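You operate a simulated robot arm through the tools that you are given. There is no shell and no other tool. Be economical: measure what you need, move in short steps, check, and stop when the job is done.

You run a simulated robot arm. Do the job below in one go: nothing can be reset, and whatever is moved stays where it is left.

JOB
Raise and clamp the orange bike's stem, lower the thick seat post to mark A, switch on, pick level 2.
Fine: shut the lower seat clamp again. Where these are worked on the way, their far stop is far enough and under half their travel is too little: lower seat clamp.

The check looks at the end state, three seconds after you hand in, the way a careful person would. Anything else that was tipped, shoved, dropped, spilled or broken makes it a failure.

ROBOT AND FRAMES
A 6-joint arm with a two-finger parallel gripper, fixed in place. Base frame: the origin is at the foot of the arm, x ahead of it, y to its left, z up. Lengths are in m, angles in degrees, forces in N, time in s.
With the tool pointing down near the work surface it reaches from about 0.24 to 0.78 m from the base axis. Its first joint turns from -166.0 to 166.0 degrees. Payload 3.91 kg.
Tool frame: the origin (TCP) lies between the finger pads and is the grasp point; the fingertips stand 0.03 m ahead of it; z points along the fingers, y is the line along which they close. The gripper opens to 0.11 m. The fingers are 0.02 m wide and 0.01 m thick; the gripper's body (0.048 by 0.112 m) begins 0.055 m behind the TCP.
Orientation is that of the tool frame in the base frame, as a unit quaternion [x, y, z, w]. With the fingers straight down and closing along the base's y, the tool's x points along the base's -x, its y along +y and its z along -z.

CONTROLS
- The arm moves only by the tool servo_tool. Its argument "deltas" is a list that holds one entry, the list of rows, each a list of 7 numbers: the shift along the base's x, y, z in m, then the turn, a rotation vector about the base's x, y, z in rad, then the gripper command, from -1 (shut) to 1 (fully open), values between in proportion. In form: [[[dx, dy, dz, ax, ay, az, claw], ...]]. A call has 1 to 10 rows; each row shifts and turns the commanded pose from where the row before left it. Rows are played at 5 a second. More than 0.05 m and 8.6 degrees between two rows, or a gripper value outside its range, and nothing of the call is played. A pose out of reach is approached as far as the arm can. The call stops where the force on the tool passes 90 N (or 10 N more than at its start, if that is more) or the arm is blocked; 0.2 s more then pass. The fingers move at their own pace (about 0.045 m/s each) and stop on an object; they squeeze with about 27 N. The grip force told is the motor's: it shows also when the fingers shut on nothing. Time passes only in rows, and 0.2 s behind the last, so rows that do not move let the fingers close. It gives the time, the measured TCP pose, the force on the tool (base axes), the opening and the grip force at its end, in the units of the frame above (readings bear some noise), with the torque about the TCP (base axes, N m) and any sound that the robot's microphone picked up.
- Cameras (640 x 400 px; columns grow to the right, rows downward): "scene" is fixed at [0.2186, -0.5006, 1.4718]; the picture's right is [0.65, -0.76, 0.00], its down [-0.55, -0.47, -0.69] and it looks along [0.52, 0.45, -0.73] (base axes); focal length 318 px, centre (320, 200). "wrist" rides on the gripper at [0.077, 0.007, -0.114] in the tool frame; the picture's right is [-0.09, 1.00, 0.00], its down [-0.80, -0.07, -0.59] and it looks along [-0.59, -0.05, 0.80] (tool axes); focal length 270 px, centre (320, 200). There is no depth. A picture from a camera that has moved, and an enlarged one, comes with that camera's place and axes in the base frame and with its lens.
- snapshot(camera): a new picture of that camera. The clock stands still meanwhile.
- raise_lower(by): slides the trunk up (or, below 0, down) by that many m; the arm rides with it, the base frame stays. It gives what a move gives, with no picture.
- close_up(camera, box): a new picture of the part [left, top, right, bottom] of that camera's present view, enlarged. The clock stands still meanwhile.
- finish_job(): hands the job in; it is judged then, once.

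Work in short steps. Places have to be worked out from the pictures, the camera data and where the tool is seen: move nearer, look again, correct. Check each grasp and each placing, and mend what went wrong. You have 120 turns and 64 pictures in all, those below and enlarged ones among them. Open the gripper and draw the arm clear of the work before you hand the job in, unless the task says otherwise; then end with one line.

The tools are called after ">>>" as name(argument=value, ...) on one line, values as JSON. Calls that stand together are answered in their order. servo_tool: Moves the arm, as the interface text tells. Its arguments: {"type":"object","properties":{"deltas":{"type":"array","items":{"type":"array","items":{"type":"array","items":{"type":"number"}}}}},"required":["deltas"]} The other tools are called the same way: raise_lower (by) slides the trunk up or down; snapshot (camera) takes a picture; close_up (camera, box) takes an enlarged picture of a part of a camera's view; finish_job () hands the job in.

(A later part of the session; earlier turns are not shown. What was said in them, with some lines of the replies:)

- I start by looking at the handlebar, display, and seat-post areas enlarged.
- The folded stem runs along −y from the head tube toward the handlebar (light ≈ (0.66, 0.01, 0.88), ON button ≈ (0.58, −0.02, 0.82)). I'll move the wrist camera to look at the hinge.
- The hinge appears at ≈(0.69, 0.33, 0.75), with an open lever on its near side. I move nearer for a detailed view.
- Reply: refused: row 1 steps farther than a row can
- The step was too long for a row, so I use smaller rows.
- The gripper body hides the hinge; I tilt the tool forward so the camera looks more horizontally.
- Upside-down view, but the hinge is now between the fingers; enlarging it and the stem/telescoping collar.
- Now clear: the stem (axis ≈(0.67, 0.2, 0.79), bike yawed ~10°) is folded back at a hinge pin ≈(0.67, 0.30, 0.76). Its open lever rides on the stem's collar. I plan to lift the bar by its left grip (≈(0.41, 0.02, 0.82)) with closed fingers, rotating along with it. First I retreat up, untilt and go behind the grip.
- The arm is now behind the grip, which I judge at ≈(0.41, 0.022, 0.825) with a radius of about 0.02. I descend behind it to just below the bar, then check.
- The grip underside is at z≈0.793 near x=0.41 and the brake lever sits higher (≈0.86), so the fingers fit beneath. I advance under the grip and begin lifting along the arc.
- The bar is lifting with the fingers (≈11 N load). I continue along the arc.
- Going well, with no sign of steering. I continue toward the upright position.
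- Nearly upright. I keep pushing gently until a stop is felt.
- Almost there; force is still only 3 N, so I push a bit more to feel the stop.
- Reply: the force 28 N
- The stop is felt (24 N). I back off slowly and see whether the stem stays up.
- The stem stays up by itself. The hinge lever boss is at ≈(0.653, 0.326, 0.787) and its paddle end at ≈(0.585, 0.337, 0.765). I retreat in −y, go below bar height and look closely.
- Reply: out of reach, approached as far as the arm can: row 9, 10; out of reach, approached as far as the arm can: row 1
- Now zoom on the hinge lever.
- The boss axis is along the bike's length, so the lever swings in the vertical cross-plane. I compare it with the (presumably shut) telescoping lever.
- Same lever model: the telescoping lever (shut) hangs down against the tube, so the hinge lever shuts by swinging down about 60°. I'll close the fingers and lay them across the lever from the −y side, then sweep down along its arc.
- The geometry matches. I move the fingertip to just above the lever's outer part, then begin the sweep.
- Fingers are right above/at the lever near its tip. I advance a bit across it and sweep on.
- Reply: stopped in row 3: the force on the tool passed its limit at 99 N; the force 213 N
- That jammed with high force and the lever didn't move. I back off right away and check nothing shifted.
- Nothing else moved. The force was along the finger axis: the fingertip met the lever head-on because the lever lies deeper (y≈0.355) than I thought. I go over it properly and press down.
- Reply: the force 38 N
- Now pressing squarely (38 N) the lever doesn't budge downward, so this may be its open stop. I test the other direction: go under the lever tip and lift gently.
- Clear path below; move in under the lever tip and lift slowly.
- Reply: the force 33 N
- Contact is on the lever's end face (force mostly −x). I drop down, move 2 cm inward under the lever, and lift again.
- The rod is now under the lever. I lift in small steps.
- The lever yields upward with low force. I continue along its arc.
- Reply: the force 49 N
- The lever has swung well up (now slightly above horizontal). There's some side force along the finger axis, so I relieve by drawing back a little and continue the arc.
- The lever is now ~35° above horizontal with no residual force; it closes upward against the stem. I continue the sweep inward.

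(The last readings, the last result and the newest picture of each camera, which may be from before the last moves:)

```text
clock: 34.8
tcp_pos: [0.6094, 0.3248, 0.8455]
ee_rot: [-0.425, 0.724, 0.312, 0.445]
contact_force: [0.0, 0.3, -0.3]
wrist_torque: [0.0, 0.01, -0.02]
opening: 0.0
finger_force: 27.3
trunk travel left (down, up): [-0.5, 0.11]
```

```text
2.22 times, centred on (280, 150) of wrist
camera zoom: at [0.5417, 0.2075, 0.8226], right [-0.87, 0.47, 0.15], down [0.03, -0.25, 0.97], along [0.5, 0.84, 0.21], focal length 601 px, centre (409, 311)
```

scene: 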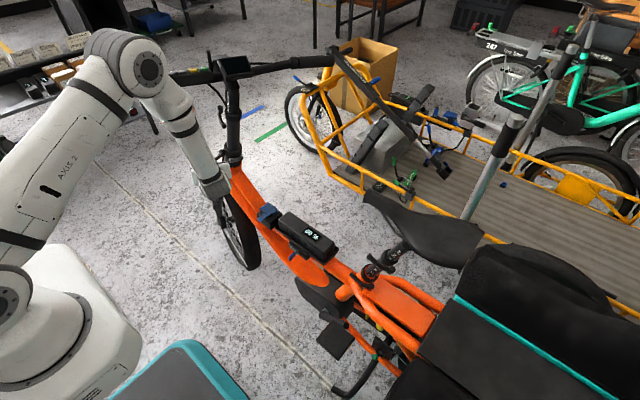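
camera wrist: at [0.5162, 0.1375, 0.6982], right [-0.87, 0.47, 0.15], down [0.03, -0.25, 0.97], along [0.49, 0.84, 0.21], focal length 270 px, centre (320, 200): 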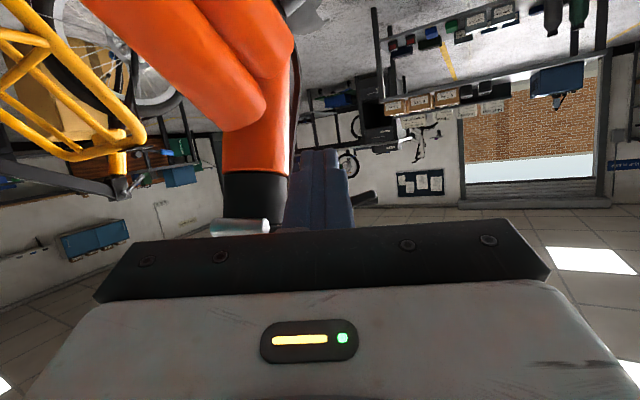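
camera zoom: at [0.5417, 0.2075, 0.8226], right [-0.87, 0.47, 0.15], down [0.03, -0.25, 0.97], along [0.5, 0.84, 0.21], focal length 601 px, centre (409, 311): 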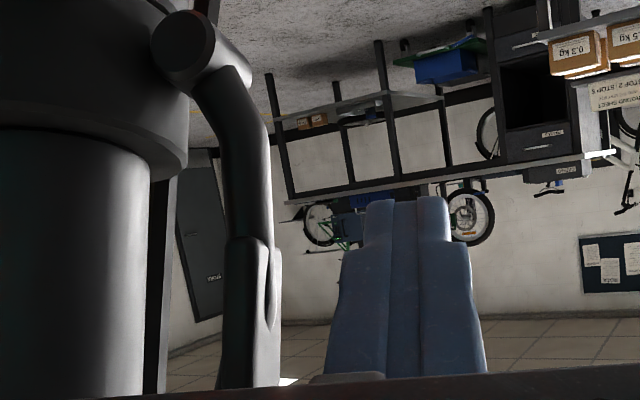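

The lever snapped up against the stem, apparently shut. I push a bit further inward to confirm it's at its stop.

>>> servo_tool(deltas=[[[0.008, -0.003, 0.002, 0, 0, 0, -1], [0.008, -0.003, 0.002, 0, 0, 0, -1], [0.006, -0.002, 0, 0, 0, 0, -1], [0.004, -0.001, 0, 0, 0, 0, -1]]])

>>> close_up(camera="wrist", box=[160, 20, 400, 240])

```text
clock: 35.8
tcp_pos: [0.6298, 0.3181, 0.8501]
ee_rot: [-0.428, 0.723, 0.313, 0.443]
contact_force: [-29.9, 3.9, 0.7]
wrist_torque: [0.03, -0.03, -0.09]
opening: 0.0
finger_force: 26.8
trunk travel left (down, up): [-0.5, 0.11]
```

```text
1.82 times, centred on (280, 130) of wrist
camera zoom: at [0.5629, 0.1998, 0.8273], right [-0.87, 0.47, 0.15], down [0.03, -0.25, 0.97], along [0.49, 0.85, 0.2], focal length 491 px, centre (393, 327)
```

zoom: 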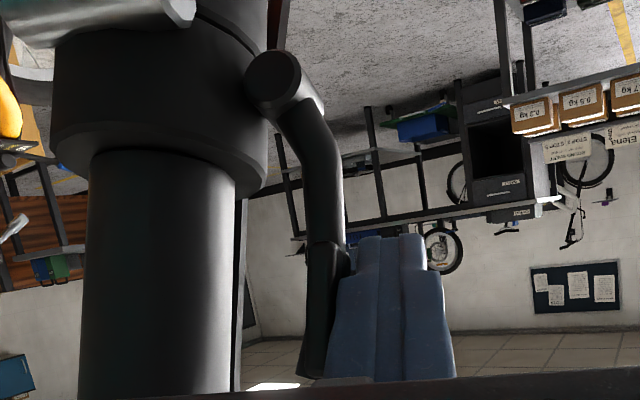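

30 N with no further motion: the stem is clamped. Now I withdraw and go to the seat post region (lower lever ≈(0.65, −0.28, 0.63)).

>>> servo_tool(deltas=[[[-0.02, -0.01, 0.01, 0, 0, 0, -1], [-0.02, -0.03, 0.01, 0, 0, 0, -1], [-0.02, -0.04, 0.01, 0, 0, 0, -1], [-0.02, -0.04, 0.01, 0, 0, -0.126, -1], [-0.02, -0.04, 0, 0, 0, -0.126, -1], [-0.01, -0.045, 0, 0, 0, -0.126, -1], [0, -0.045, 0, 0, 0, -0.126, -1], [0, -0.045, 0, 0, 0, -0.126, -1], [0, -0.045, 0, 0, 0, -0.126, -1], [0, -0.045, 0, 0, 0, -0.126, -1]]])

>>> servo_tool(deltas=[[[0, -0.045, 0, 0, 0, -0.126, -1], [0, -0.045, 0, 0, 0, -0.126, -1], [0, -0.045, 0, 0, 0.116, 0, 0], [0, -0.045, -0.02, 0, 0.116, 0, 1], [0, -0.03, -0.03, 0, 0.116, 0, 1], [0, 0, -0.04, 0, 0, 0, 1], [0, 0, -0.04, 0, 0, 0, 1]]])

>>> snapshot(camera="wrist")

```text
clock: 38.0
tcp_pos: [0.5523, -0.0762, 0.9174]
ee_rot: [-0.074, 0.837, 0.096, 0.534]
contact_force: [-0.1, 0.6, -0.3]
wrist_torque: [0.01, -0.01, -0.01]
opening: 0.0
finger_force: 27.4
out of reach, approached as far as the arm can: row 6, 7, 8, 10
trunk travel left (down, up): [-0.5, 0.11]
```

```text
clock: 39.6
tcp_pos: [0.5526, -0.2852, 0.7862]
ee_rot: [0.034, 0.921, 0.017, 0.389]
contact_force: [-0.9, 0.7, 0.1]
wrist_torque: [-0.03, -0.01, 0.02]
opening: 0.1034
finger_force: 0.1
trunk travel left (down, up): [-0.5, 0.11]
```

```text
23 pictures are left
camera wrist: at [0.4175, -0.272, 0.812], right [0.11, 0.99, 0.12], down [0.13, -0.14, 0.98], along [0.99, -0.09, -0.14], focal length 270 px, centre (320, 200)
```

wrist: 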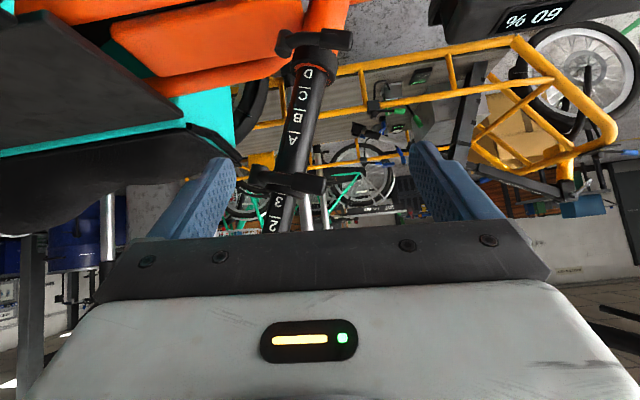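

A good view of both clamps and marks A–D; I enlarge it for measuring.

>>> close_up(camera="wrist", box=[230, 10, 390, 220])

```text
1.90 times, centred on (310, 115) of wrist
camera zoom: at [0.4175, -0.272, 0.812], right [0.11, 0.99, 0.12], down [0.13, -0.14, 0.98], along [0.99, -0.09, -0.14], focal length 515 px, centre (339, 362)
```

zoom: 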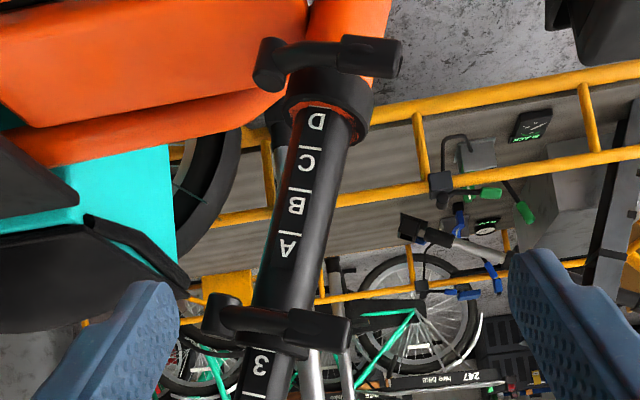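

The lower lever is shut across the front of the post: boss ≈(0.670, −0.312, 0.606), paddle end ≈(0.646, −0.245, 0.636). The post sits at mark D (spacing ≈ 0.024 m, so about 0.072 m down to A). I close the fingers and slip them behind the free paddle end.

>>> servo_tool(deltas=[[[0.012, 0.022, -0.024, 0, 0, 0, -1], [0.01, 0.023, -0.02, 0, 0, 0, -1], [0.0105, 0.001, -0.019, 0, 0, 0, -1], [0.019, 0, -0.019, 0, 0, 0, -1], [0.019, 0, -0.019, 0, 0, 0, -1]]])

>>> close_up(camera="wrist", box=[200, 60, 420, 230])

```text
clock: 40.8
tcp_pos: [0.6218, -0.238, 0.6849]
ee_rot: [0.033, 0.92, 0.018, 0.39]
contact_force: [-1.3, 0.1, -0.8]
wrist_torque: [0.02, -0.05, 0.01]
opening: 0.0
finger_force: 2.7
trunk travel left (down, up): [-0.5, 0.11]
```

```text
2.35 times, centred on (310, 145) of wrist
camera zoom: at [0.4884, -0.2257, 0.7103], right [0.11, 0.99, 0.12], down [0.13, -0.14, 0.98], along [0.99, -0.09, -0.14], focal length 636 px, centre (344, 329)
```

zoom: 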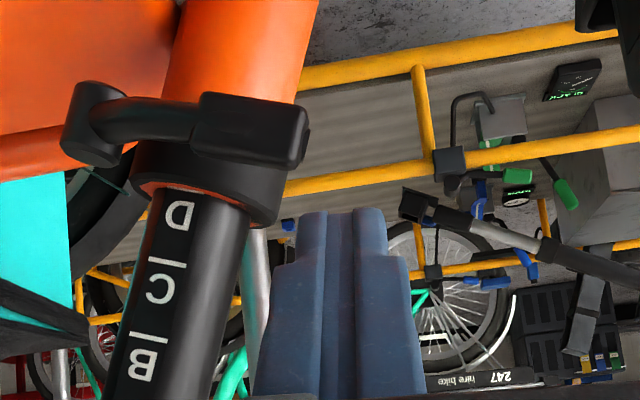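

The finger overlaps the paddle end by about 7 mm, with the tube just left of it. I insert behind the paddle along the finger axis and begin to pull.

>>> servo_tool(deltas=[[[0.015, -0.001, -0.0145, 0, 0, 0, -1], [0.016, -0.001, -0.0155, 0, 0, 0, -1], [0.015, 0, -0.0145, 0, 0, 0, -1]]])

>>> servo_tool(deltas=[[[-0.01, 0, -0.001, 0, 0, 0, -1], [-0.009, -0.001, -0.001, 0, 0, 0, -1]]])

```text
clock: 41.6
tcp_pos: [0.6702, -0.2407, 0.6429]
ee_rot: [0.034, 0.92, 0.017, 0.391]
contact_force: [2.7, -3.6, 9.5]
wrist_torque: [-0.08, 0.2, 0.1]
opening: 0.0001
finger_force: 27.0
trunk travel left (down, up): [-0.5, 0.11]
```

```text
clock: 42.2
tcp_pos: [0.6483, -0.2409, 0.6382]
ee_rot: [0.034, 0.921, 0.018, 0.388]
contact_force: [-0.5, -0.9, -0.3]
wrist_torque: [0.02, 0.0, -0.01]
opening: 0.0
finger_force: 26.9
trunk travel left (down, up): [-0.5, 0.11]
```

No load now; I check whether the lever came along.

>>> close_up(camera="wrist", box=[200, 60, 420, 230])

```text
2.35 times, centred on (310, 145) of wrist
camera zoom: at [0.5135, -0.2282, 0.6636], right [0.11, 0.99, 0.12], down [0.13, -0.14, 0.98], along [0.99, -0.09, -0.14], focal length 636 px, centre (344, 329)
```

zoom: 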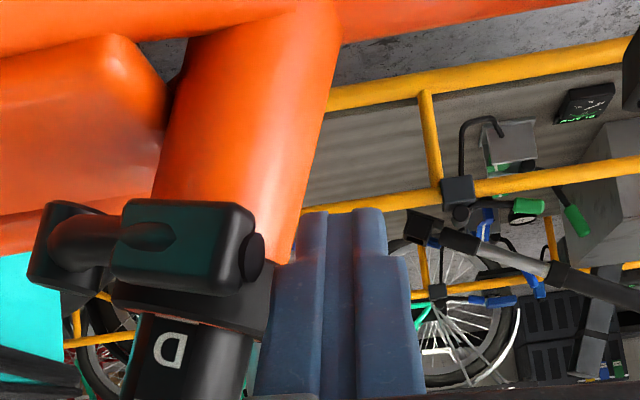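

The lever has opened about 15°, but its end is about to slip off. I re-hook deeper (shift back, then −y) and pull on along its arc.

>>> servo_tool(deltas=[[[0.004, 0.0, 0.005, 0, 0, 0, -1], [0, -0.009, 0, 0, 0, 0, -1], [-0.016, -0.003, -0.003, 0, 0, 0, -1], [-0.012, -0.009, -0.005, 0, 0, 0, -1]]])

>>> close_up(camera="wrist", box=[200, 60, 420, 230])

```text
clock: 43.2
tcp_pos: [0.6255, -0.2611, 0.6372]
ee_rot: [0.034, 0.92, 0.018, 0.39]
contact_force: [-0.7, 0.0, 0.5]
wrist_torque: [0.02, -0.01, -0.02]
opening: 0.0
finger_force: 27.1
trunk travel left (down, up): [-0.5, 0.11]
```

```text
2.35 times, centred on (310, 145) of wrist
camera zoom: at [0.4903, -0.2499, 0.6616], right [0.11, 0.99, 0.12], down [0.13, -0.14, 0.98], along [0.99, -0.09, -0.14], focal length 636 px, centre (344, 329)
```

zoom: 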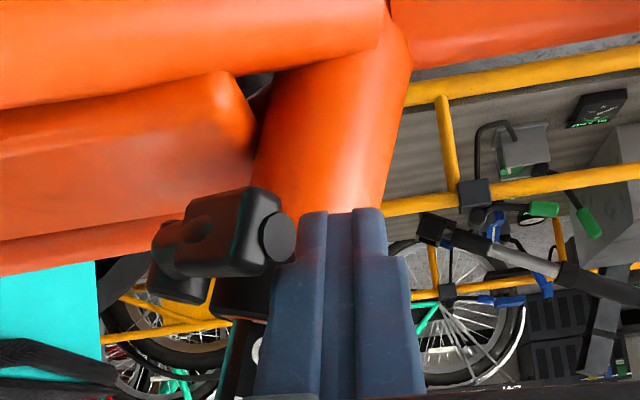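

The lever is about 40° open and I'm now on its +y side. I keep sweeping it −y along its arc towards the far stop.

>>> servo_tool(deltas=[[[-0.012, -0.011, -0.0055, 0, 0, 0, -1], [-0.0108, -0.0134, -0.0068, 0, 0, 0, -1], [-0.0065, -0.0155, -0.0076, 0, 0, 0, -1], [-0.0019, -0.0167, -0.0079, 0, 0, 0, -1]]])

>>> servo_tool(deltas=[[[0.0029, -0.0167, -0.0076, 0, 0, 0, -1], [0.005, -0.012, -0.005, 0, 0, 0, -1]]])

>>> snapshot(camera="wrist")

```text
clock: 44.2
tcp_pos: [0.5945, -0.3181, 0.6089]
ee_rot: [0.035, 0.92, 0.017, 0.39]
contact_force: [-0.3, -0.8, -0.5]
wrist_torque: [0.01, -0.01, 0.0]
opening: 0.0
finger_force: 26.9
trunk travel left (down, up): [-0.5, 0.11]
```

```text
clock: 44.8
tcp_pos: [0.5985, -0.3317, 0.5979]
ee_rot: [0.022, 0.921, 0.026, 0.387]
contact_force: [-24.5, 26.5, 26.9]
wrist_torque: [-0.41, -0.29, -0.18]
opening: 0.0001
finger_force: 27.1
trunk travel left (down, up): [-0.5, 0.11]
stopped in row 2: the force on the tool passed its limit at 100 N (the readings are from after the stop); the commanded pose is now the measured one
```

```text
18 pictures are left
camera wrist: at [0.4628, -0.3223, 0.6224], right [0.08, 0.99, 0.13], down [0.13, -0.14, 0.98], along [0.99, -0.06, -0.14], focal length 270 px, centre (320, 200)
```

wrist: 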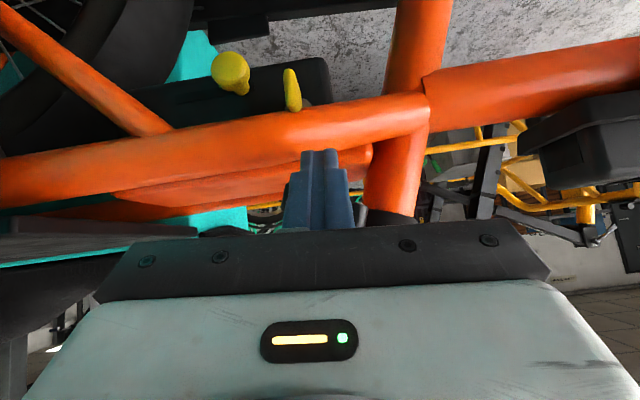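

A stop was met (either the lever's far stop or the frame tube). I back off a bit and look.

>>> servo_tool(deltas=[[[-0.01, 0.012, 0.01, 0.01, 0, 0, -1], [-0.02, 0.02, 0.03, 0.01, 0, 0, -1], [-0.02, 0.02, 0.035, 0, 0, 0, -1], [-0.01, 0.02, 0.04, 0, 0, 0, -1]]])

>>> close_up(camera="wrist", box=[180, 20, 400, 230])

```text
clock: 45.8
tcp_pos: [0.5422, -0.2613, 0.7099]
ee_rot: [0.029, 0.921, 0.034, 0.387]
contact_force: [0.1, 0.0, -0.6]
wrist_torque: [0.03, 0.02, -0.03]
opening: 0.0001
finger_force: 26.7
trunk travel left (down, up): [-0.5, 0.11]
```

```text
1.90 times, centred on (290, 125) of wrist
camera zoom: at [0.406, -0.253, 0.7351], right [0.09, 0.98, 0.15], down [0.13, -0.16, 0.98], along [0.99, -0.07, -0.14], focal length 515 px, centre (377, 343)
```

zoom: 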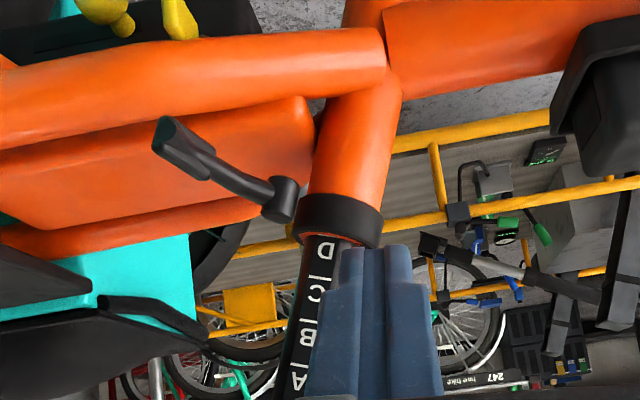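

The lower clamp is fully open. The post still sits at D, so I'll push it down via the saddle top (≈(0.665, −0.40, 0.955)) along the post axis. First I go above the saddle.

>>> servo_tool(deltas=[[[-0.02, 0, 0.045, 0, 0, 0, -1], [-0.02, 0, 0.045, 0, 0, 0, -1], [0, 0, 0.048, 0, 0, 0, -1], [0, 0, 0.048, 0, 0, 0, -1], [0, 0, 0.048, 0, 0, 0, -1], [0, 0, 0.048, 0, 0, 0, -1], [0, 0, 0.048, 0, 0.14, 0, -1], [0, -0.045, 0.02, 0, 0.14, 0, -1], [0, -0.045, 0, 0, 0, 0, -1], [0.02, -0.04, 0, 0, 0, 0, -1]]])

>>> servo_tool(deltas=[[[0.04, -0.005, 0, 0, 0, 0, -1], [0.045, -0.004, -0.01, 0, 0, 0, -1], [0.03, 0, -0.02, 0, 0, 0, -1]]])

>>> snapshot(camera="scene")

```text
clock: 48.0
tcp_pos: [0.5217, -0.3932, 1.0577]
ee_rot: [0.033, 0.966, 0.031, 0.254]
contact_force: [-0.2, -0.2, -0.3]
wrist_torque: [0.02, 0.02, -0.01]
opening: 0.0002
finger_force: 26.8
trunk travel left (down, up): [-0.5, 0.11]
```

```text
clock: 48.8
tcp_pos: [0.6353, -0.4013, 1.0297]
ee_rot: [0.034, 0.966, 0.03, 0.254]
contact_force: [-0.1, -0.1, 0.6]
wrist_torque: [0.04, 0.02, -0.03]
opening: 0.0
finger_force: 26.9
trunk travel left (down, up): [-0.5, 0.11]
```

```text
16 pictures are left
```

scene: 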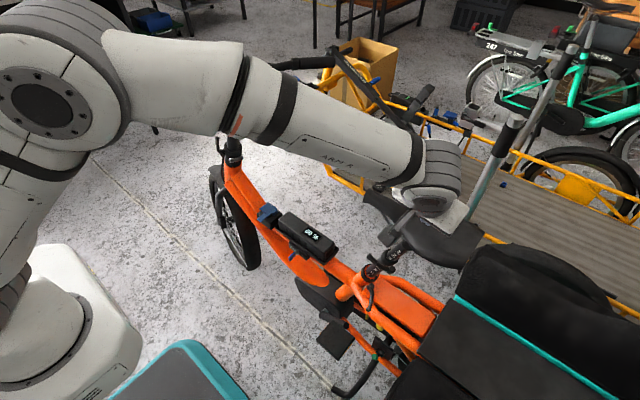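

The tool is above the saddle's middle. I descend in steps to find contact.

>>> servo_tool(deltas=[[[0.005, 0, -0.012, 0, 0, 0, -1], [0.005, 0, -0.012, 0, 0, 0, -1], [0.0, 0, -0.01, 0, 0, 0, -1], [0.0, 0, -0.008, 0, 0, 0, -1]]])

```text
clock: 49.8
tcp_pos: [0.6455, -0.4019, 0.988]
ee_rot: [0.034, 0.966, 0.029, 0.255]
contact_force: [0.5, -0.1, -0.4]
wrist_torque: [-0.02, -0.01, -0.03]
opening: 0.0
finger_force: 26.6
trunk travel left (down, up): [-0.5, 0.11]
```

Tip is at z≈0.962, no contact yet; continuing down.

>>> servo_tool(deltas=[[[0.0, 0, -0.007, 0, 0, 0, -1], [0.0, 0, -0.007, 0, 0, 0, -1], [0.0, 0, -0.007, 0, 0, 0, -1]]])

```text
clock: 50.6
tcp_pos: [0.6443, -0.403, 0.9669]
ee_rot: [0.034, 0.966, 0.03, 0.254]
contact_force: [0.0, -0.1, 0.5]
wrist_torque: [-0.01, 0.02, -0.01]
opening: 0.0002
finger_force: 26.9
trunk travel left (down, up): [-0.5, 0.11]
```

>>> servo_tool(deltas=[[[0.0, 0, -0.007, 0, 0, 0, -1], [0.0, 0, -0.007, 0, 0, 0, -1], [0.0, 0, -0.007, 0, 0, 0, -1]]])

>>> close_up(camera="scene", box=[340, 160, 500, 310])

```text
clock: 51.4
tcp_pos: [0.6449, -0.3974, 0.947]
ee_rot: [0.032, 0.966, 0.031, 0.255]
contact_force: [-3.6, 28.0, 15.4]
wrist_torque: [0.73, 0.0, 0.12]
opening: 0.0
finger_force: 27.0
trunk travel left (down, up): [-0.5, 0.11]
```

```text
2.67 times, centred on (420, 235) of scene
camera zoom: at [0.2186, -0.5006, 1.4718], right [0.65, -0.76, 0.0], down [-0.55, -0.47, -0.69], along [0.52, 0.45, -0.73], focal length 848 px, centre (53, 107)
```

zoom: 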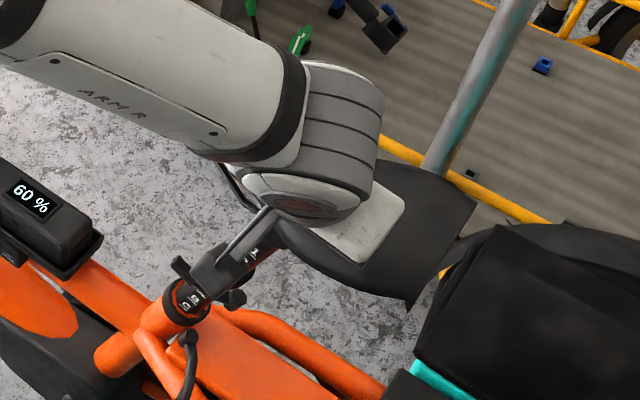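

Contact has a big sideways component, so I'm on a sloped part. I lift slightly, shift 2 cm rearward and press along the post axis instead.

>>> servo_tool(deltas=[[[0.0, 0.004, 0.015, 0, 0, 0, -1], [0.0, 0, 0.015, 0, 0, 0, -1], [0.003, -0.03, 0.0, 0, 0, 0, -1], [0.0, 0, -0.007, 0, 0, 0, -1], [0.0005, 0.0024, -0.0065, 0, 0, 0, -1], [0.0005, 0.0024, -0.0065, 0, 0, 0, -1]]])

```text
clock: 52.8
tcp_pos: [0.6487, -0.4231, 0.9554]
ee_rot: [0.033, 0.966, 0.031, 0.255]
contact_force: [-1.8, -1.4, 3.5]
wrist_torque: [-0.06, 0.04, -0.01]
opening: 0.0
finger_force: 26.9
trunk travel left (down, up): [-0.5, 0.11]
```

Light contact here. I press along the post axis in small steps.

>>> servo_tool(deltas=[[[0.0005, 0.0024, -0.0065, 0, 0, 0, -1], [0.0005, 0.0024, -0.0065, 0, 0, 0, -1], [0.0005, 0.0024, -0.0065, 0, 0, 0, -1]]])

```text
clock: 53.6
tcp_pos: [0.6502, -0.4153, 0.9356]
ee_rot: [0.034, 0.966, 0.03, 0.255]
contact_force: [-4.0, -0.9, 3.3]
wrist_torque: [-0.06, 0.14, -0.03]
opening: 0.0001
finger_force: 27.0
trunk travel left (down, up): [-0.5, 0.11]
```

Either the post slides easily or the finger slips; I check the marks.

>>> close_up(camera="scene", box=[350, 220, 430, 290])

```text
5.71 times, centred on (390, 255) of scene
camera zoom: at [0.2186, -0.5006, 1.4718], right [0.65, -0.76, 0.0], down [-0.55, -0.47, -0.69], along [0.52, 0.45, -0.73], focal length 1818 px, centre (-80, -114)
```

zoom: 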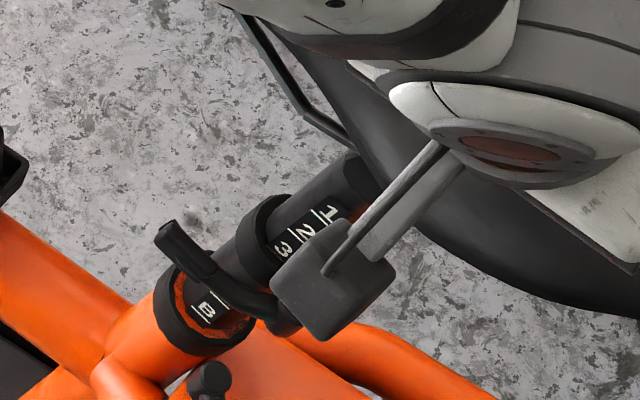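

It slides easily; mark B is near the collar rim now. About one more spacing (~0.024) remains; I push 0.014 and look with higher zoom.

>>> servo_tool(deltas=[[[0.0005, 0.0024, -0.0065, 0, 0, 0, -1], [0.0005, 0.0024, -0.0065, 0, 0, 0, -1], [0, 0, 0, 0, 0, 0, -1]]])

>>> close_up(camera="scene", box=[365, 245, 400, 280])

```text
clock: 54.4
tcp_pos: [0.6514, -0.41, 0.9223]
ee_rot: [0.033, 0.966, 0.031, 0.255]
contact_force: [-5.4, 1.7, 2.1]
wrist_torque: [-0.03, 0.15, -0.04]
opening: 0.0
finger_force: 27.2
trunk travel left (down, up): [-0.5, 0.11]
```

```text
11.43 times, centred on (382, 262) of scene
camera zoom: at [0.2186, -0.5006, 1.4718], right [0.65, -0.76, 0.0], down [-0.55, -0.47, -0.69], along [0.52, 0.45, -0.73], focal length 3636 px, centre (-394, -514)
```

zoom: 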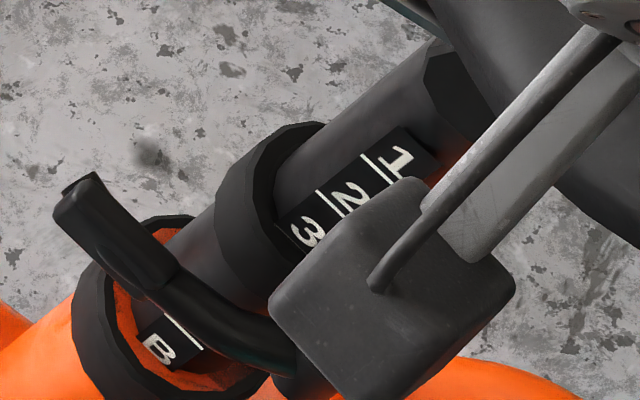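

Tick A (line above "B") is approaching the rim; estimates of the remainder range 0.007–0.019. I push 6 mm more and look again.

>>> servo_tool(deltas=[[[0.0004, 0.002, -0.0056, 0, 0, 0, -1], [0, 0, 0, 0, 0, 0, -1]]])

>>> close_up(camera="scene", box=[365, 252, 393, 280])

```text
clock: 55.0
tcp_pos: [0.6515, -0.4084, 0.9176]
ee_rot: [0.033, 0.966, 0.031, 0.254]
contact_force: [-6.2, 0.8, 3.3]
wrist_torque: [0.04, 0.17, -0.03]
opening: 0.0
finger_force: 27.0
trunk travel left (down, up): [-0.5, 0.11]
```

```text
14.29 times, centred on (379, 266) of scene
camera zoom: at [0.2186, -0.5006, 1.4718], right [0.65, -0.76, 0.0], down [-0.55, -0.47, -0.69], along [0.52, 0.45, -0.73], focal length 4546 px, centre (-523, -743)
```

zoom: 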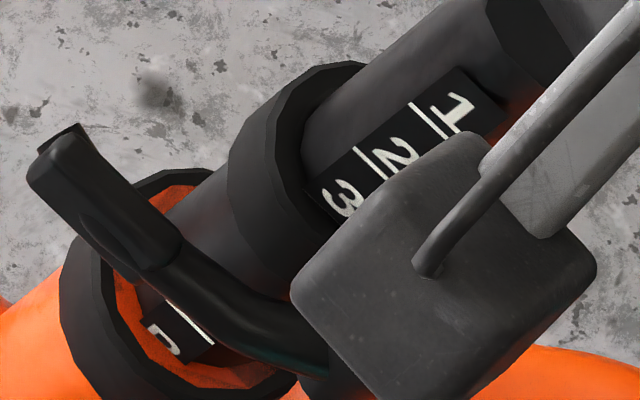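

Tick A is now ≈0.6 spacing (≈0.0146 m) above the rim, consistent across the last two views. I push 0.0135 more and check.

>>> servo_tool(deltas=[[[0.0005, 0.0023, -0.0063, 0, 0, 0, -1], [0.0005, 0.0023, -0.0063, 0, 0, 0, -1], [0, 0, 0, 0, 0, 0, -1]]])

>>> close_up(camera="scene", box=[365, 252, 393, 280])

```text
clock: 55.8
tcp_pos: [0.6528, -0.404, 0.9051]
ee_rot: [0.034, 0.966, 0.03, 0.255]
contact_force: [-9.4, 2.8, 3.5]
wrist_torque: [0.02, 0.26, -0.03]
opening: 0.0
finger_force: 27.0
trunk travel left (down, up): [-0.5, 0.11]
```

```text
14.29 times, centred on (379, 266) of scene
camera zoom: at [0.2186, -0.5006, 1.4718], right [0.65, -0.76, 0.0], down [-0.55, -0.47, -0.69], along [0.52, 0.45, -0.73], focal length 4546 px, centre (-523, -743)
```

zoom: 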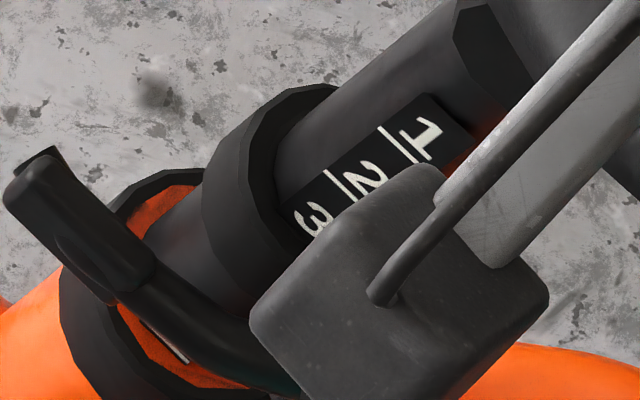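

Tick A is now at the rim (≈1 mm or less). I retreat from the saddle and go down to re-shut the lower clamp lever, with fingers half open to straddle its free end.

>>> servo_tool(deltas=[[[-0.01, 0, 0.04, 0, 0, 0, -1], [-0.03, 0, 0.03, 0, 0, 0, -1], [-0.045, 0, 0, 0, 0, 0, -1], [-0.045, 0.01, 0, 0, 0, 0, 0.09], [0, 0.02, -0.04, 0, 0, 0, 0.09], [0, 0.02, -0.045, 0, -0.14, 0, 0.09], [0, 0.006, -0.045, 0, -0.14, 0, 0.09], [0, 0, -0.048, 0, 0, 0, 0.09], [0, 0, -0.048, 0, 0, 0, 0.09], [0.012, 0, -0.048, 0, 0, 0, 0.09]]])

>>> snapshot(camera="wrist")

```text
clock: 58.0
tcp_pos: [0.5358, -0.348, 0.7016]
ee_rot: [0.028, 0.921, 0.035, 0.387]
contact_force: [-0.4, 0.0, 0.3]
wrist_torque: [-0.01, 0.02, -0.03]
opening: 0.0602
finger_force: 0.2
trunk travel left (down, up): [-0.5, 0.11]
```

```text
10 pictures are left
camera wrist: at [0.401, -0.3394, 0.726], right [0.09, 0.99, 0.15], down [0.13, -0.16, 0.98], along [0.99, -0.07, -0.14], focal length 270 px, centre (320, 200)
```

wrist: 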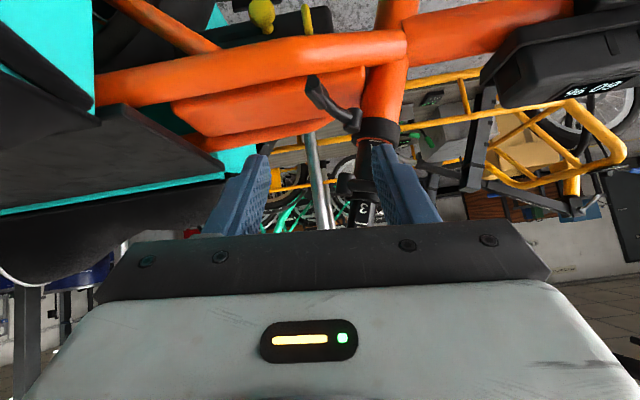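

The fingers straddle the open lever (tip ≈(0.613, −0.347, 0.597)). I insert along the finger axis and drag the lever with the −y finger along its closing arc.

>>> servo_tool(deltas=[[[0.003, 0, -0.0276, 0, 0, 0, 0.09], [0.024, 0, -0.0233, 0, 0, 0, 0.09], [0.024, 0, -0.0233, 0, 0, 0, 0.09], [0.0235, 0, -0.023, 0, 0, 0, 0.09]]])

>>> servo_tool(deltas=[[[-0.002, 0.022, -0.0015, 0, 0, 0, 0.09], [-0.0025, 0.022, -0.0015, 0, 0, 0, 0.09], [-0.006, 0.014, 0.006, 0, 0, 0, 0.09], [-0.002, 0.014, 0.007, 0, 0, 0, 0.09], [-0.001, 0.0145, 0.0066, 0, 0, 0, 0.09], [0.003, 0.0135, 0.0064, 0, 0, 0, 0.09]]])

>>> close_up(camera="wrist", box=[160, 30, 460, 230])

```text
clock: 59.0
tcp_pos: [0.6111, -0.3492, 0.6038]
ee_rot: [0.029, 0.921, 0.034, 0.387]
contact_force: [-1.3, -0.5, -0.4]
wrist_torque: [0.0, -0.01, 0.02]
opening: 0.0599
finger_force: 0.1
trunk travel left (down, up): [-0.5, 0.11]
```

```text
clock: 60.4
tcp_pos: [0.5996, -0.2476, 0.6268]
ee_rot: [0.029, 0.921, 0.035, 0.387]
contact_force: [-1.2, 0.4, 1.0]
wrist_torque: [0.06, -0.04, 0.0]
opening: 0.0602
finger_force: 0.1
trunk travel left (down, up): [-0.5, 0.11]
```

```text
2.00 times, centred on (310, 130) of wrist
camera zoom: at [0.4643, -0.2392, 0.6517], right [0.09, 0.99, 0.15], down [0.13, -0.16, 0.98], along [0.99, -0.07, -0.14], focal length 541 px, centre (340, 340)
```

zoom: 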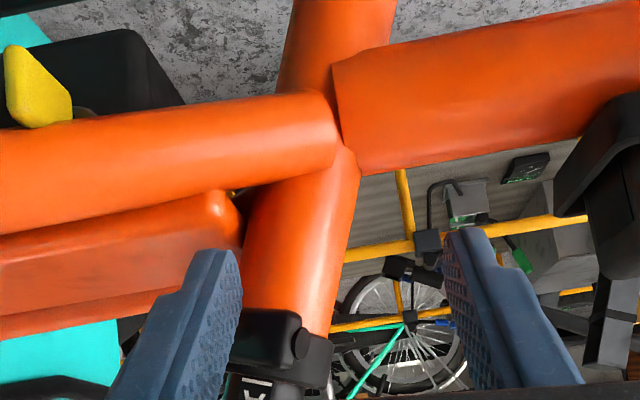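

The lever is mostly closed (paddle end right of the −y finger). I finish pressing it inward.

>>> servo_tool(deltas=[[[0.007, 0.011, 0.006, 0, 0, 0, 0.09], [0.013, 0.009, 0.005, 0, 0, 0, 0.09], [0.006, 0.001, 0.001, 0, 0, 0, 0.09], [0.005, 0, 0, 0, 0, 0, 0.09]]])

```text
clock: 61.4
tcp_pos: [0.6224, -0.2269, 0.6372]
ee_rot: [0.031, 0.922, 0.035, 0.384]
contact_force: [-56.6, 0.1, 13.3]
wrist_torque: [-0.97, 0.63, -1.75]
opening: 0.0602
finger_force: 0.5
trunk travel left (down, up): [-0.5, 0.11]
```

Firm stop (57 N) at the expected shut position. I back off and look at lever and mark.

>>> servo_tool(deltas=[[[-0.02, 0, 0.01, 0, 0, 0, 0.09], [-0.03, 0, 0.03, 0, 0, 0, 0.5], [-0.03, -0.01, 0.035, 0, 0, 0, 1], [-0.02, -0.02, 0.035, 0, 0, 0, 1], [0, 0, 0.02, 0, 0, 0, 1]]])

>>> close_up(camera="wrist", box=[220, 40, 360, 180])

```text
clock: 62.6
tcp_pos: [0.5309, -0.2581, 0.7683]
ee_rot: [0.029, 0.921, 0.035, 0.386]
contact_force: [0.4, 0.4, -0.3]
wrist_torque: [-0.03, 0.0, 0.0]
opening: 0.1101
finger_force: 0.1
trunk travel left (down, up): [-0.5, 0.11]
```

```text
2.86 times, centred on (290, 110) of wrist
camera zoom: at [0.3951, -0.2491, 0.7939], right [0.09, 0.99, 0.15], down [0.13, -0.16, 0.98], along [0.99, -0.07, -0.14], focal length 772 px, centre (406, 457)
```

zoom: 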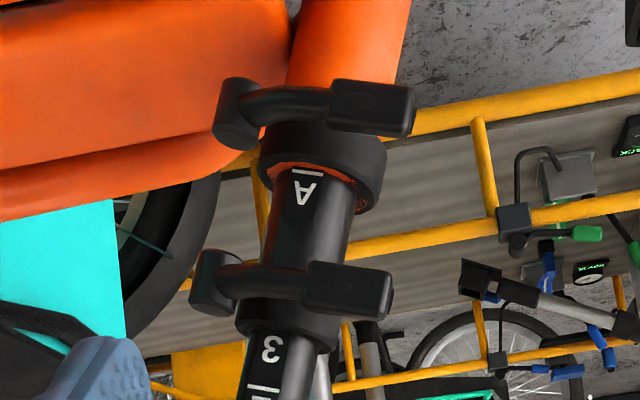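

Lower clamp is shut again and mark A sits at the rim. Now the buttons: I go up over the keypad (≈(0.55–0.65, 0.29, 1.10)).

>>> servo_tool(deltas=[[[-0.02, 0, 0.045, 0, 0.132, 0, 1], [-0.01, 0, 0.048, 0, 0.132, 0, 1], [0, 0, 0.049, 0, 0.132, 0, 1], [0, 0, 0.049, 0, 0.132, 0, 1], [0, 0, 0.049, 0, 0.132, 0, 0], [0, 0, 0.049, 0, 0.132, 0, -1], [0, 0, 0.049, 0, 0, 0, -1], [0, 0, 0.049, 0, 0, 0, -1], [0, 0.02, 0.045, 0, 0, 0, -1], [0, 0.049, 0, 0, 0, 0, -1]]])

>>> servo_tool(deltas=[[[0, 0.049, 0, 0, 0, 0, -1], [0, 0.049, 0, 0, 0, 0, -1], [0, 0.049, 0, 0, 0, 0, -1], [0, 0.049, 0, 0, 0, 0, -1], [0, 0.049, 0, 0, 0, 0, -1], [0, 0.049, 0, 0, 0, 0, -1], [0, 0.049, 0, 0, 0, 0, -1], [0, 0.049, 0, 0, 0, 0, -1], [0, 0.049, 0, 0, 0, 0, -1], [0, 0, 0, 0, 0, 0, -1]]])

>>> snapshot(camera="wrist")

```text
clock: 64.8
tcp_pos: [0.5013, -0.1878, 1.2012]
ee_rot: [0.04, 0.999, 0.02, 0.002]
contact_force: [0.8, 0.7, 0.1]
wrist_torque: [0.01, -0.01, 0.0]
opening: 0.0
finger_force: 12.5
trunk travel left (down, up): [-0.5, 0.11]
```

```text
clock: 67.0
tcp_pos: [0.5007, 0.2535, 1.2012]
ee_rot: [0.04, 0.999, 0.021, 0.001]
contact_force: [0.0, -0.3, -0.3]
wrist_torque: [0.03, -0.01, 0.01]
opening: 0.0
finger_force: 27.3
trunk travel left (down, up): [-0.5, 0.11]
```

```text
7 pictures are left
camera wrist: at [0.4246, 0.262, 1.3152], right [0.17, 0.98, 0.04], down [0.79, -0.16, 0.59], along [0.59, -0.07, -0.8], focal length 270 px, centre (320, 200)
```

wrist: 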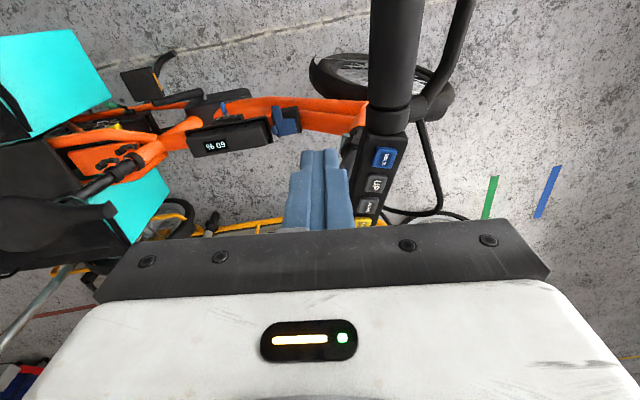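

Keypad seen: blue, UP, grey, yellow, with green ON beyond. I shift to see ON and the display, then enlarge.

>>> servo_tool(deltas=[[[0.03, -0.025, 0, 0, 0, 0, -1], [0.035, -0.025, 0, 0, 0, 0, -1], [0.035, 0, 0, 0, 0, 0, -1]]])

>>> close_up(camera="wrist", box=[290, 50, 490, 230])

```text
clock: 67.8
tcp_pos: [0.6, 0.2027, 1.1996]
ee_rot: [0.039, 0.999, 0.019, 0.002]
contact_force: [-0.3, 0.4, 1.3]
wrist_torque: [-0.01, 0.04, -0.03]
opening: 0.0
finger_force: 26.9
trunk travel left (down, up): [-0.5, 0.11]
```

```text
2.22 times, centred on (390, 140) of wrist
camera zoom: at [0.5254, 0.2118, 1.3144], right [0.17, 0.98, 0.04], down [0.79, -0.16, 0.59], along [0.59, -0.07, -0.81], focal length 601 px, centre (164, 333)
```

zoom: 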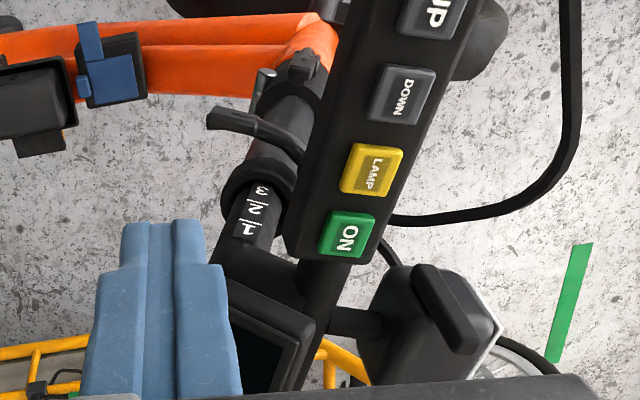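

Labels read: (blue), UP, DOWN, LAMP, ON. Triangulated: UP ≈(0.571, 0.296, 1.108), ON ≈(0.644, 0.270, 1.108). I move above ON and press down gently.

>>> servo_tool(deltas=[[[0.022, 0.033, 0, 0, 0, 0, -1], [0.0215, 0.0338, 0, 0, 0, 0, -1], [0, 0, -0.025, 0, 0, 0, -1], [0, 0, -0.02, 0, 0, 0, -1], [0, 0, -0.008, 0, 0, 0, -1]]])

>>> servo_tool(deltas=[[[0, 0, -0.004, 0, 0, 0, -1], [0, 0, -0.004, 0, 0, 0, -1]]])

```text
clock: 69.0
tcp_pos: [0.6435, 0.2697, 1.147]
ee_rot: [0.041, 0.999, 0.021, 0.001]
contact_force: [0.2, -0.9, 0.0]
wrist_torque: [-0.03, -0.02, 0.01]
opening: 0.0
finger_force: 27.2
trunk travel left (down, up): [-0.5, 0.11]
```

```text
clock: 69.6
tcp_pos: [0.6445, 0.2693, 1.1399]
ee_rot: [0.04, 0.999, 0.02, 0.001]
contact_force: [0.4, -0.5, -0.2]
wrist_torque: [0.02, -0.02, -0.04]
opening: 0.0
finger_force: 26.7
trunk travel left (down, up): [-0.5, 0.11]
```

Tip at ≈1.110, no contact yet; 3 mm steps further.

>>> servo_tool(deltas=[[[0, 0, -0.003, 0, 0, 0, -1], [0, 0, -0.003, 0, 0, 0, -1]]])

```text
clock: 70.2
tcp_pos: [0.644, 0.2699, 1.1334]
ee_rot: [0.04, 0.999, 0.021, 0.002]
contact_force: [0.3, -0.1, -0.3]
wrist_torque: [-0.02, 0.0, -0.01]
opening: 0.0
finger_force: 26.7
trunk travel left (down, up): [-0.5, 0.11]
```

>>> servo_tool(deltas=[[[0.001, 0.001, -0.003, 0, 0, 0, -1], [0.001, 0, -0.003, 0, 0, 0, -1]]])

```text
clock: 70.8
tcp_pos: [0.6438, 0.2692, 1.1294]
ee_rot: [0.041, 0.999, 0.021, 0.002]
contact_force: [-2.8, 0.6, 4.6]
wrist_torque: [-0.01, 0.07, 0.01]
opening: 0.0
finger_force: 27.1
trunk travel left (down, up): [-0.5, 0.11]
heard: click
```

Click heard. I lift and move over UP, then read the display from the scene camera.

>>> servo_tool(deltas=[[[0, 0, 0.03, 0, 0, 0, -1], [-0.037, 0.013, 0, 0, 0, 0, -1], [-0.0365, 0.0135, 0, 0, 0, 0, -1]]])

>>> close_up(camera="scene", box=[190, 45, 265, 95])

```text
clock: 71.6
tcp_pos: [0.5716, 0.2966, 1.1574]
ee_rot: [0.04, 0.999, 0.021, 0.003]
contact_force: [-0.3, -0.1, -0.4]
wrist_torque: [0.0, -0.02, -0.03]
opening: 0.0
finger_force: 26.7
trunk travel left (down, up): [-0.5, 0.11]
```

```text
8.00 times, centred on (228, 70) of scene
camera zoom: at [0.2186, -0.5006, 1.4718], right [0.65, -0.76, 0.0], down [-0.55, -0.47, -0.69], along [0.52, 0.45, -0.73], focal length 2546 px, centre (1060, 1240)
```

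zoom: 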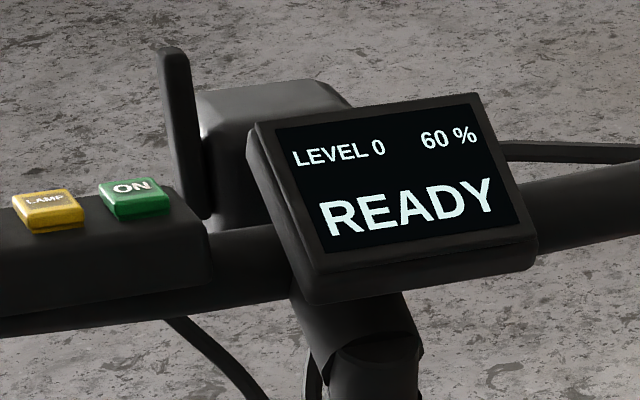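

Display: LEVEL 0, READY. Now I press UP (first press).

>>> servo_tool(deltas=[[[0, 0, -0.012, 0, 0, 0, -1], [0, 0, -0.009, 0, 0, 0, -1], [0, 0, -0.003, 0, 0, 0, -1], [0, 0, -0.003, 0, 0, 0, -1]]])

```text
clock: 72.6
tcp_pos: [0.5725, 0.2966, 1.1339]
ee_rot: [0.041, 0.999, 0.022, 0.006]
contact_force: [3.2, 1.7, 24.0]
wrist_torque: [0.05, 0.12, -0.07]
opening: 0.0
finger_force: 27.3
trunk travel left (down, up): [-0.5, 0.11]
heard: click
```

One click. Release and press once more.

>>> servo_tool(deltas=[[[0, 0, 0.01, 0, 0, 0, -1], [0, 0, 0.01, 0, 0, 0, -1], [0, 0, 0, 0, 0, 0, -1]]])

>>> close_up(camera="scene", box=[190, 45, 265, 95])

```text
clock: 73.4
tcp_pos: [0.5722, 0.2972, 1.1505]
ee_rot: [0.04, 0.999, 0.02, 0.001]
contact_force: [0.7, 0.2, -0.5]
wrist_torque: [0.04, 0.0, 0.01]
opening: 0.0
finger_force: 27.2
trunk travel left (down, up): [-0.5, 0.11]
```

```text
8.00 times, centred on (228, 70) of scene
camera zoom: at [0.2186, -0.5006, 1.4718], right [0.65, -0.76, 0.0], down [-0.55, -0.47, -0.69], along [0.52, 0.45, -0.73], focal length 2546 px, centre (1060, 1240)
```

zoom: 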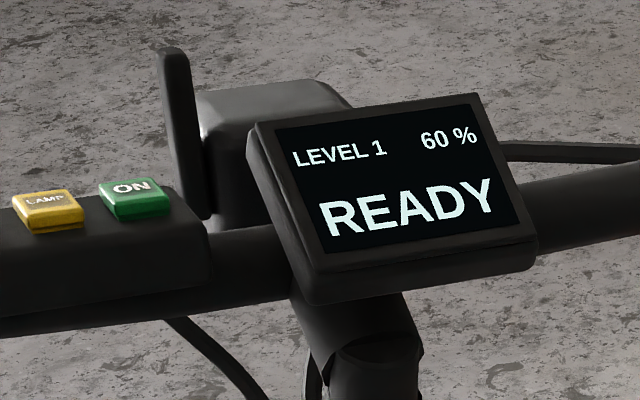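

LEVEL 1. One more press, then lift and draw clear.

>>> servo_tool(deltas=[[[0, 0, -0.01, 0, 0, 0, -1], [0, 0, -0.005, 0, 0, 0, -1], [0, 0, -0.003, 0, 0, 0, -1]]])

```text
clock: 74.2
tcp_pos: [0.5719, 0.2974, 1.1351]
ee_rot: [0.04, 0.999, 0.021, 0.004]
contact_force: [-0.1, 1.9, 11.4]
wrist_torque: [0.06, 0.09, -0.01]
opening: 0.0003
finger_force: 26.7
trunk travel left (down, up): [-0.5, 0.11]
heard: click
```

Click heard. I lift, open the gripper and draw back.

>>> servo_tool(deltas=[[[0, 0, 0.03, 0, 0, 0, -1], [0, 0, 0.04, 0, 0, 0, -1], [-0.03, -0.03, 0.02, 0, 0, 0, 1], [-0.03, -0.035, 0, 0, 0, 0, 1], [-0.03, -0.035, 0, 0, 0, 0, 1], [-0.03, -0.035, 0, 0, 0, 0, 1], [0, -0.045, 0, 0, 0, 0, 1], [0, -0.045, 0, 0, 0, 0, 1]]])

>>> close_up(camera="scene", box=[190, 45, 265, 95])

>>> snapshot(camera="scene")

```text
clock: 76.0
tcp_pos: [0.4519, 0.0716, 1.221]
ee_rot: [0.04, 0.999, 0.021, 0.001]
contact_force: [-1.2, 1.2, -0.1]
wrist_torque: [-0.02, 0.02, -0.02]
opening: 0.1101
finger_force: 0.0
trunk travel left (down, up): [-0.5, 0.11]
```

```text
8.00 times, centred on (228, 70) of scene
camera zoom: at [0.2186, -0.5006, 1.4718], right [0.65, -0.76, 0.0], down [-0.55, -0.47, -0.69], along [0.52, 0.45, -0.73], focal length 2546 px, centre (1060, 1240)
```

zoom: 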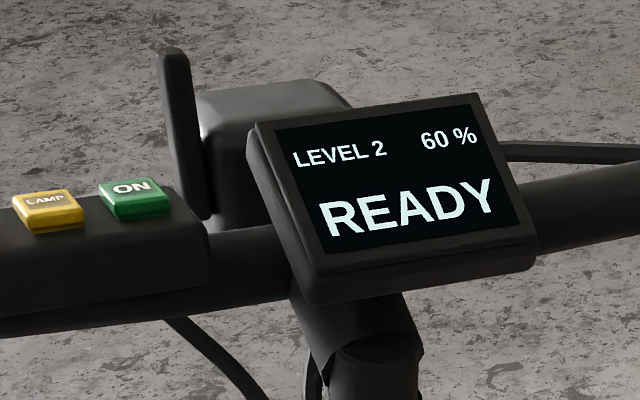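

```text
2 pictures are left
```

scene: 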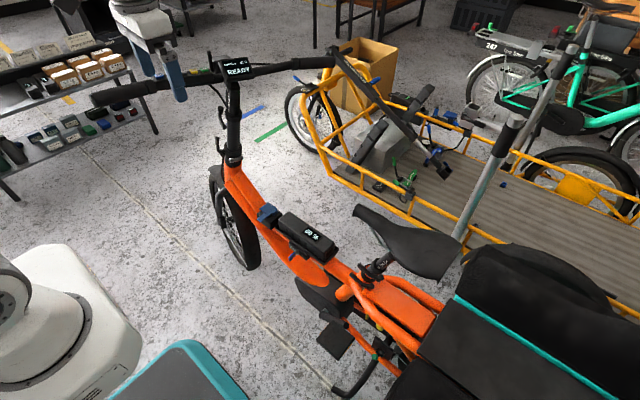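

LEVEL 2 READY, stem up and clamped, seat post at A with the lower clamp shut, arm clear; handing in.

>>> finish_job()

```text
The job is handed in.
```

The job is handed in: the stem is up and clamped, and the thick seat post is at mark A to within about 1 mm. The lower seat clamp is shut again, and the display reads LEVEL 2, READY.
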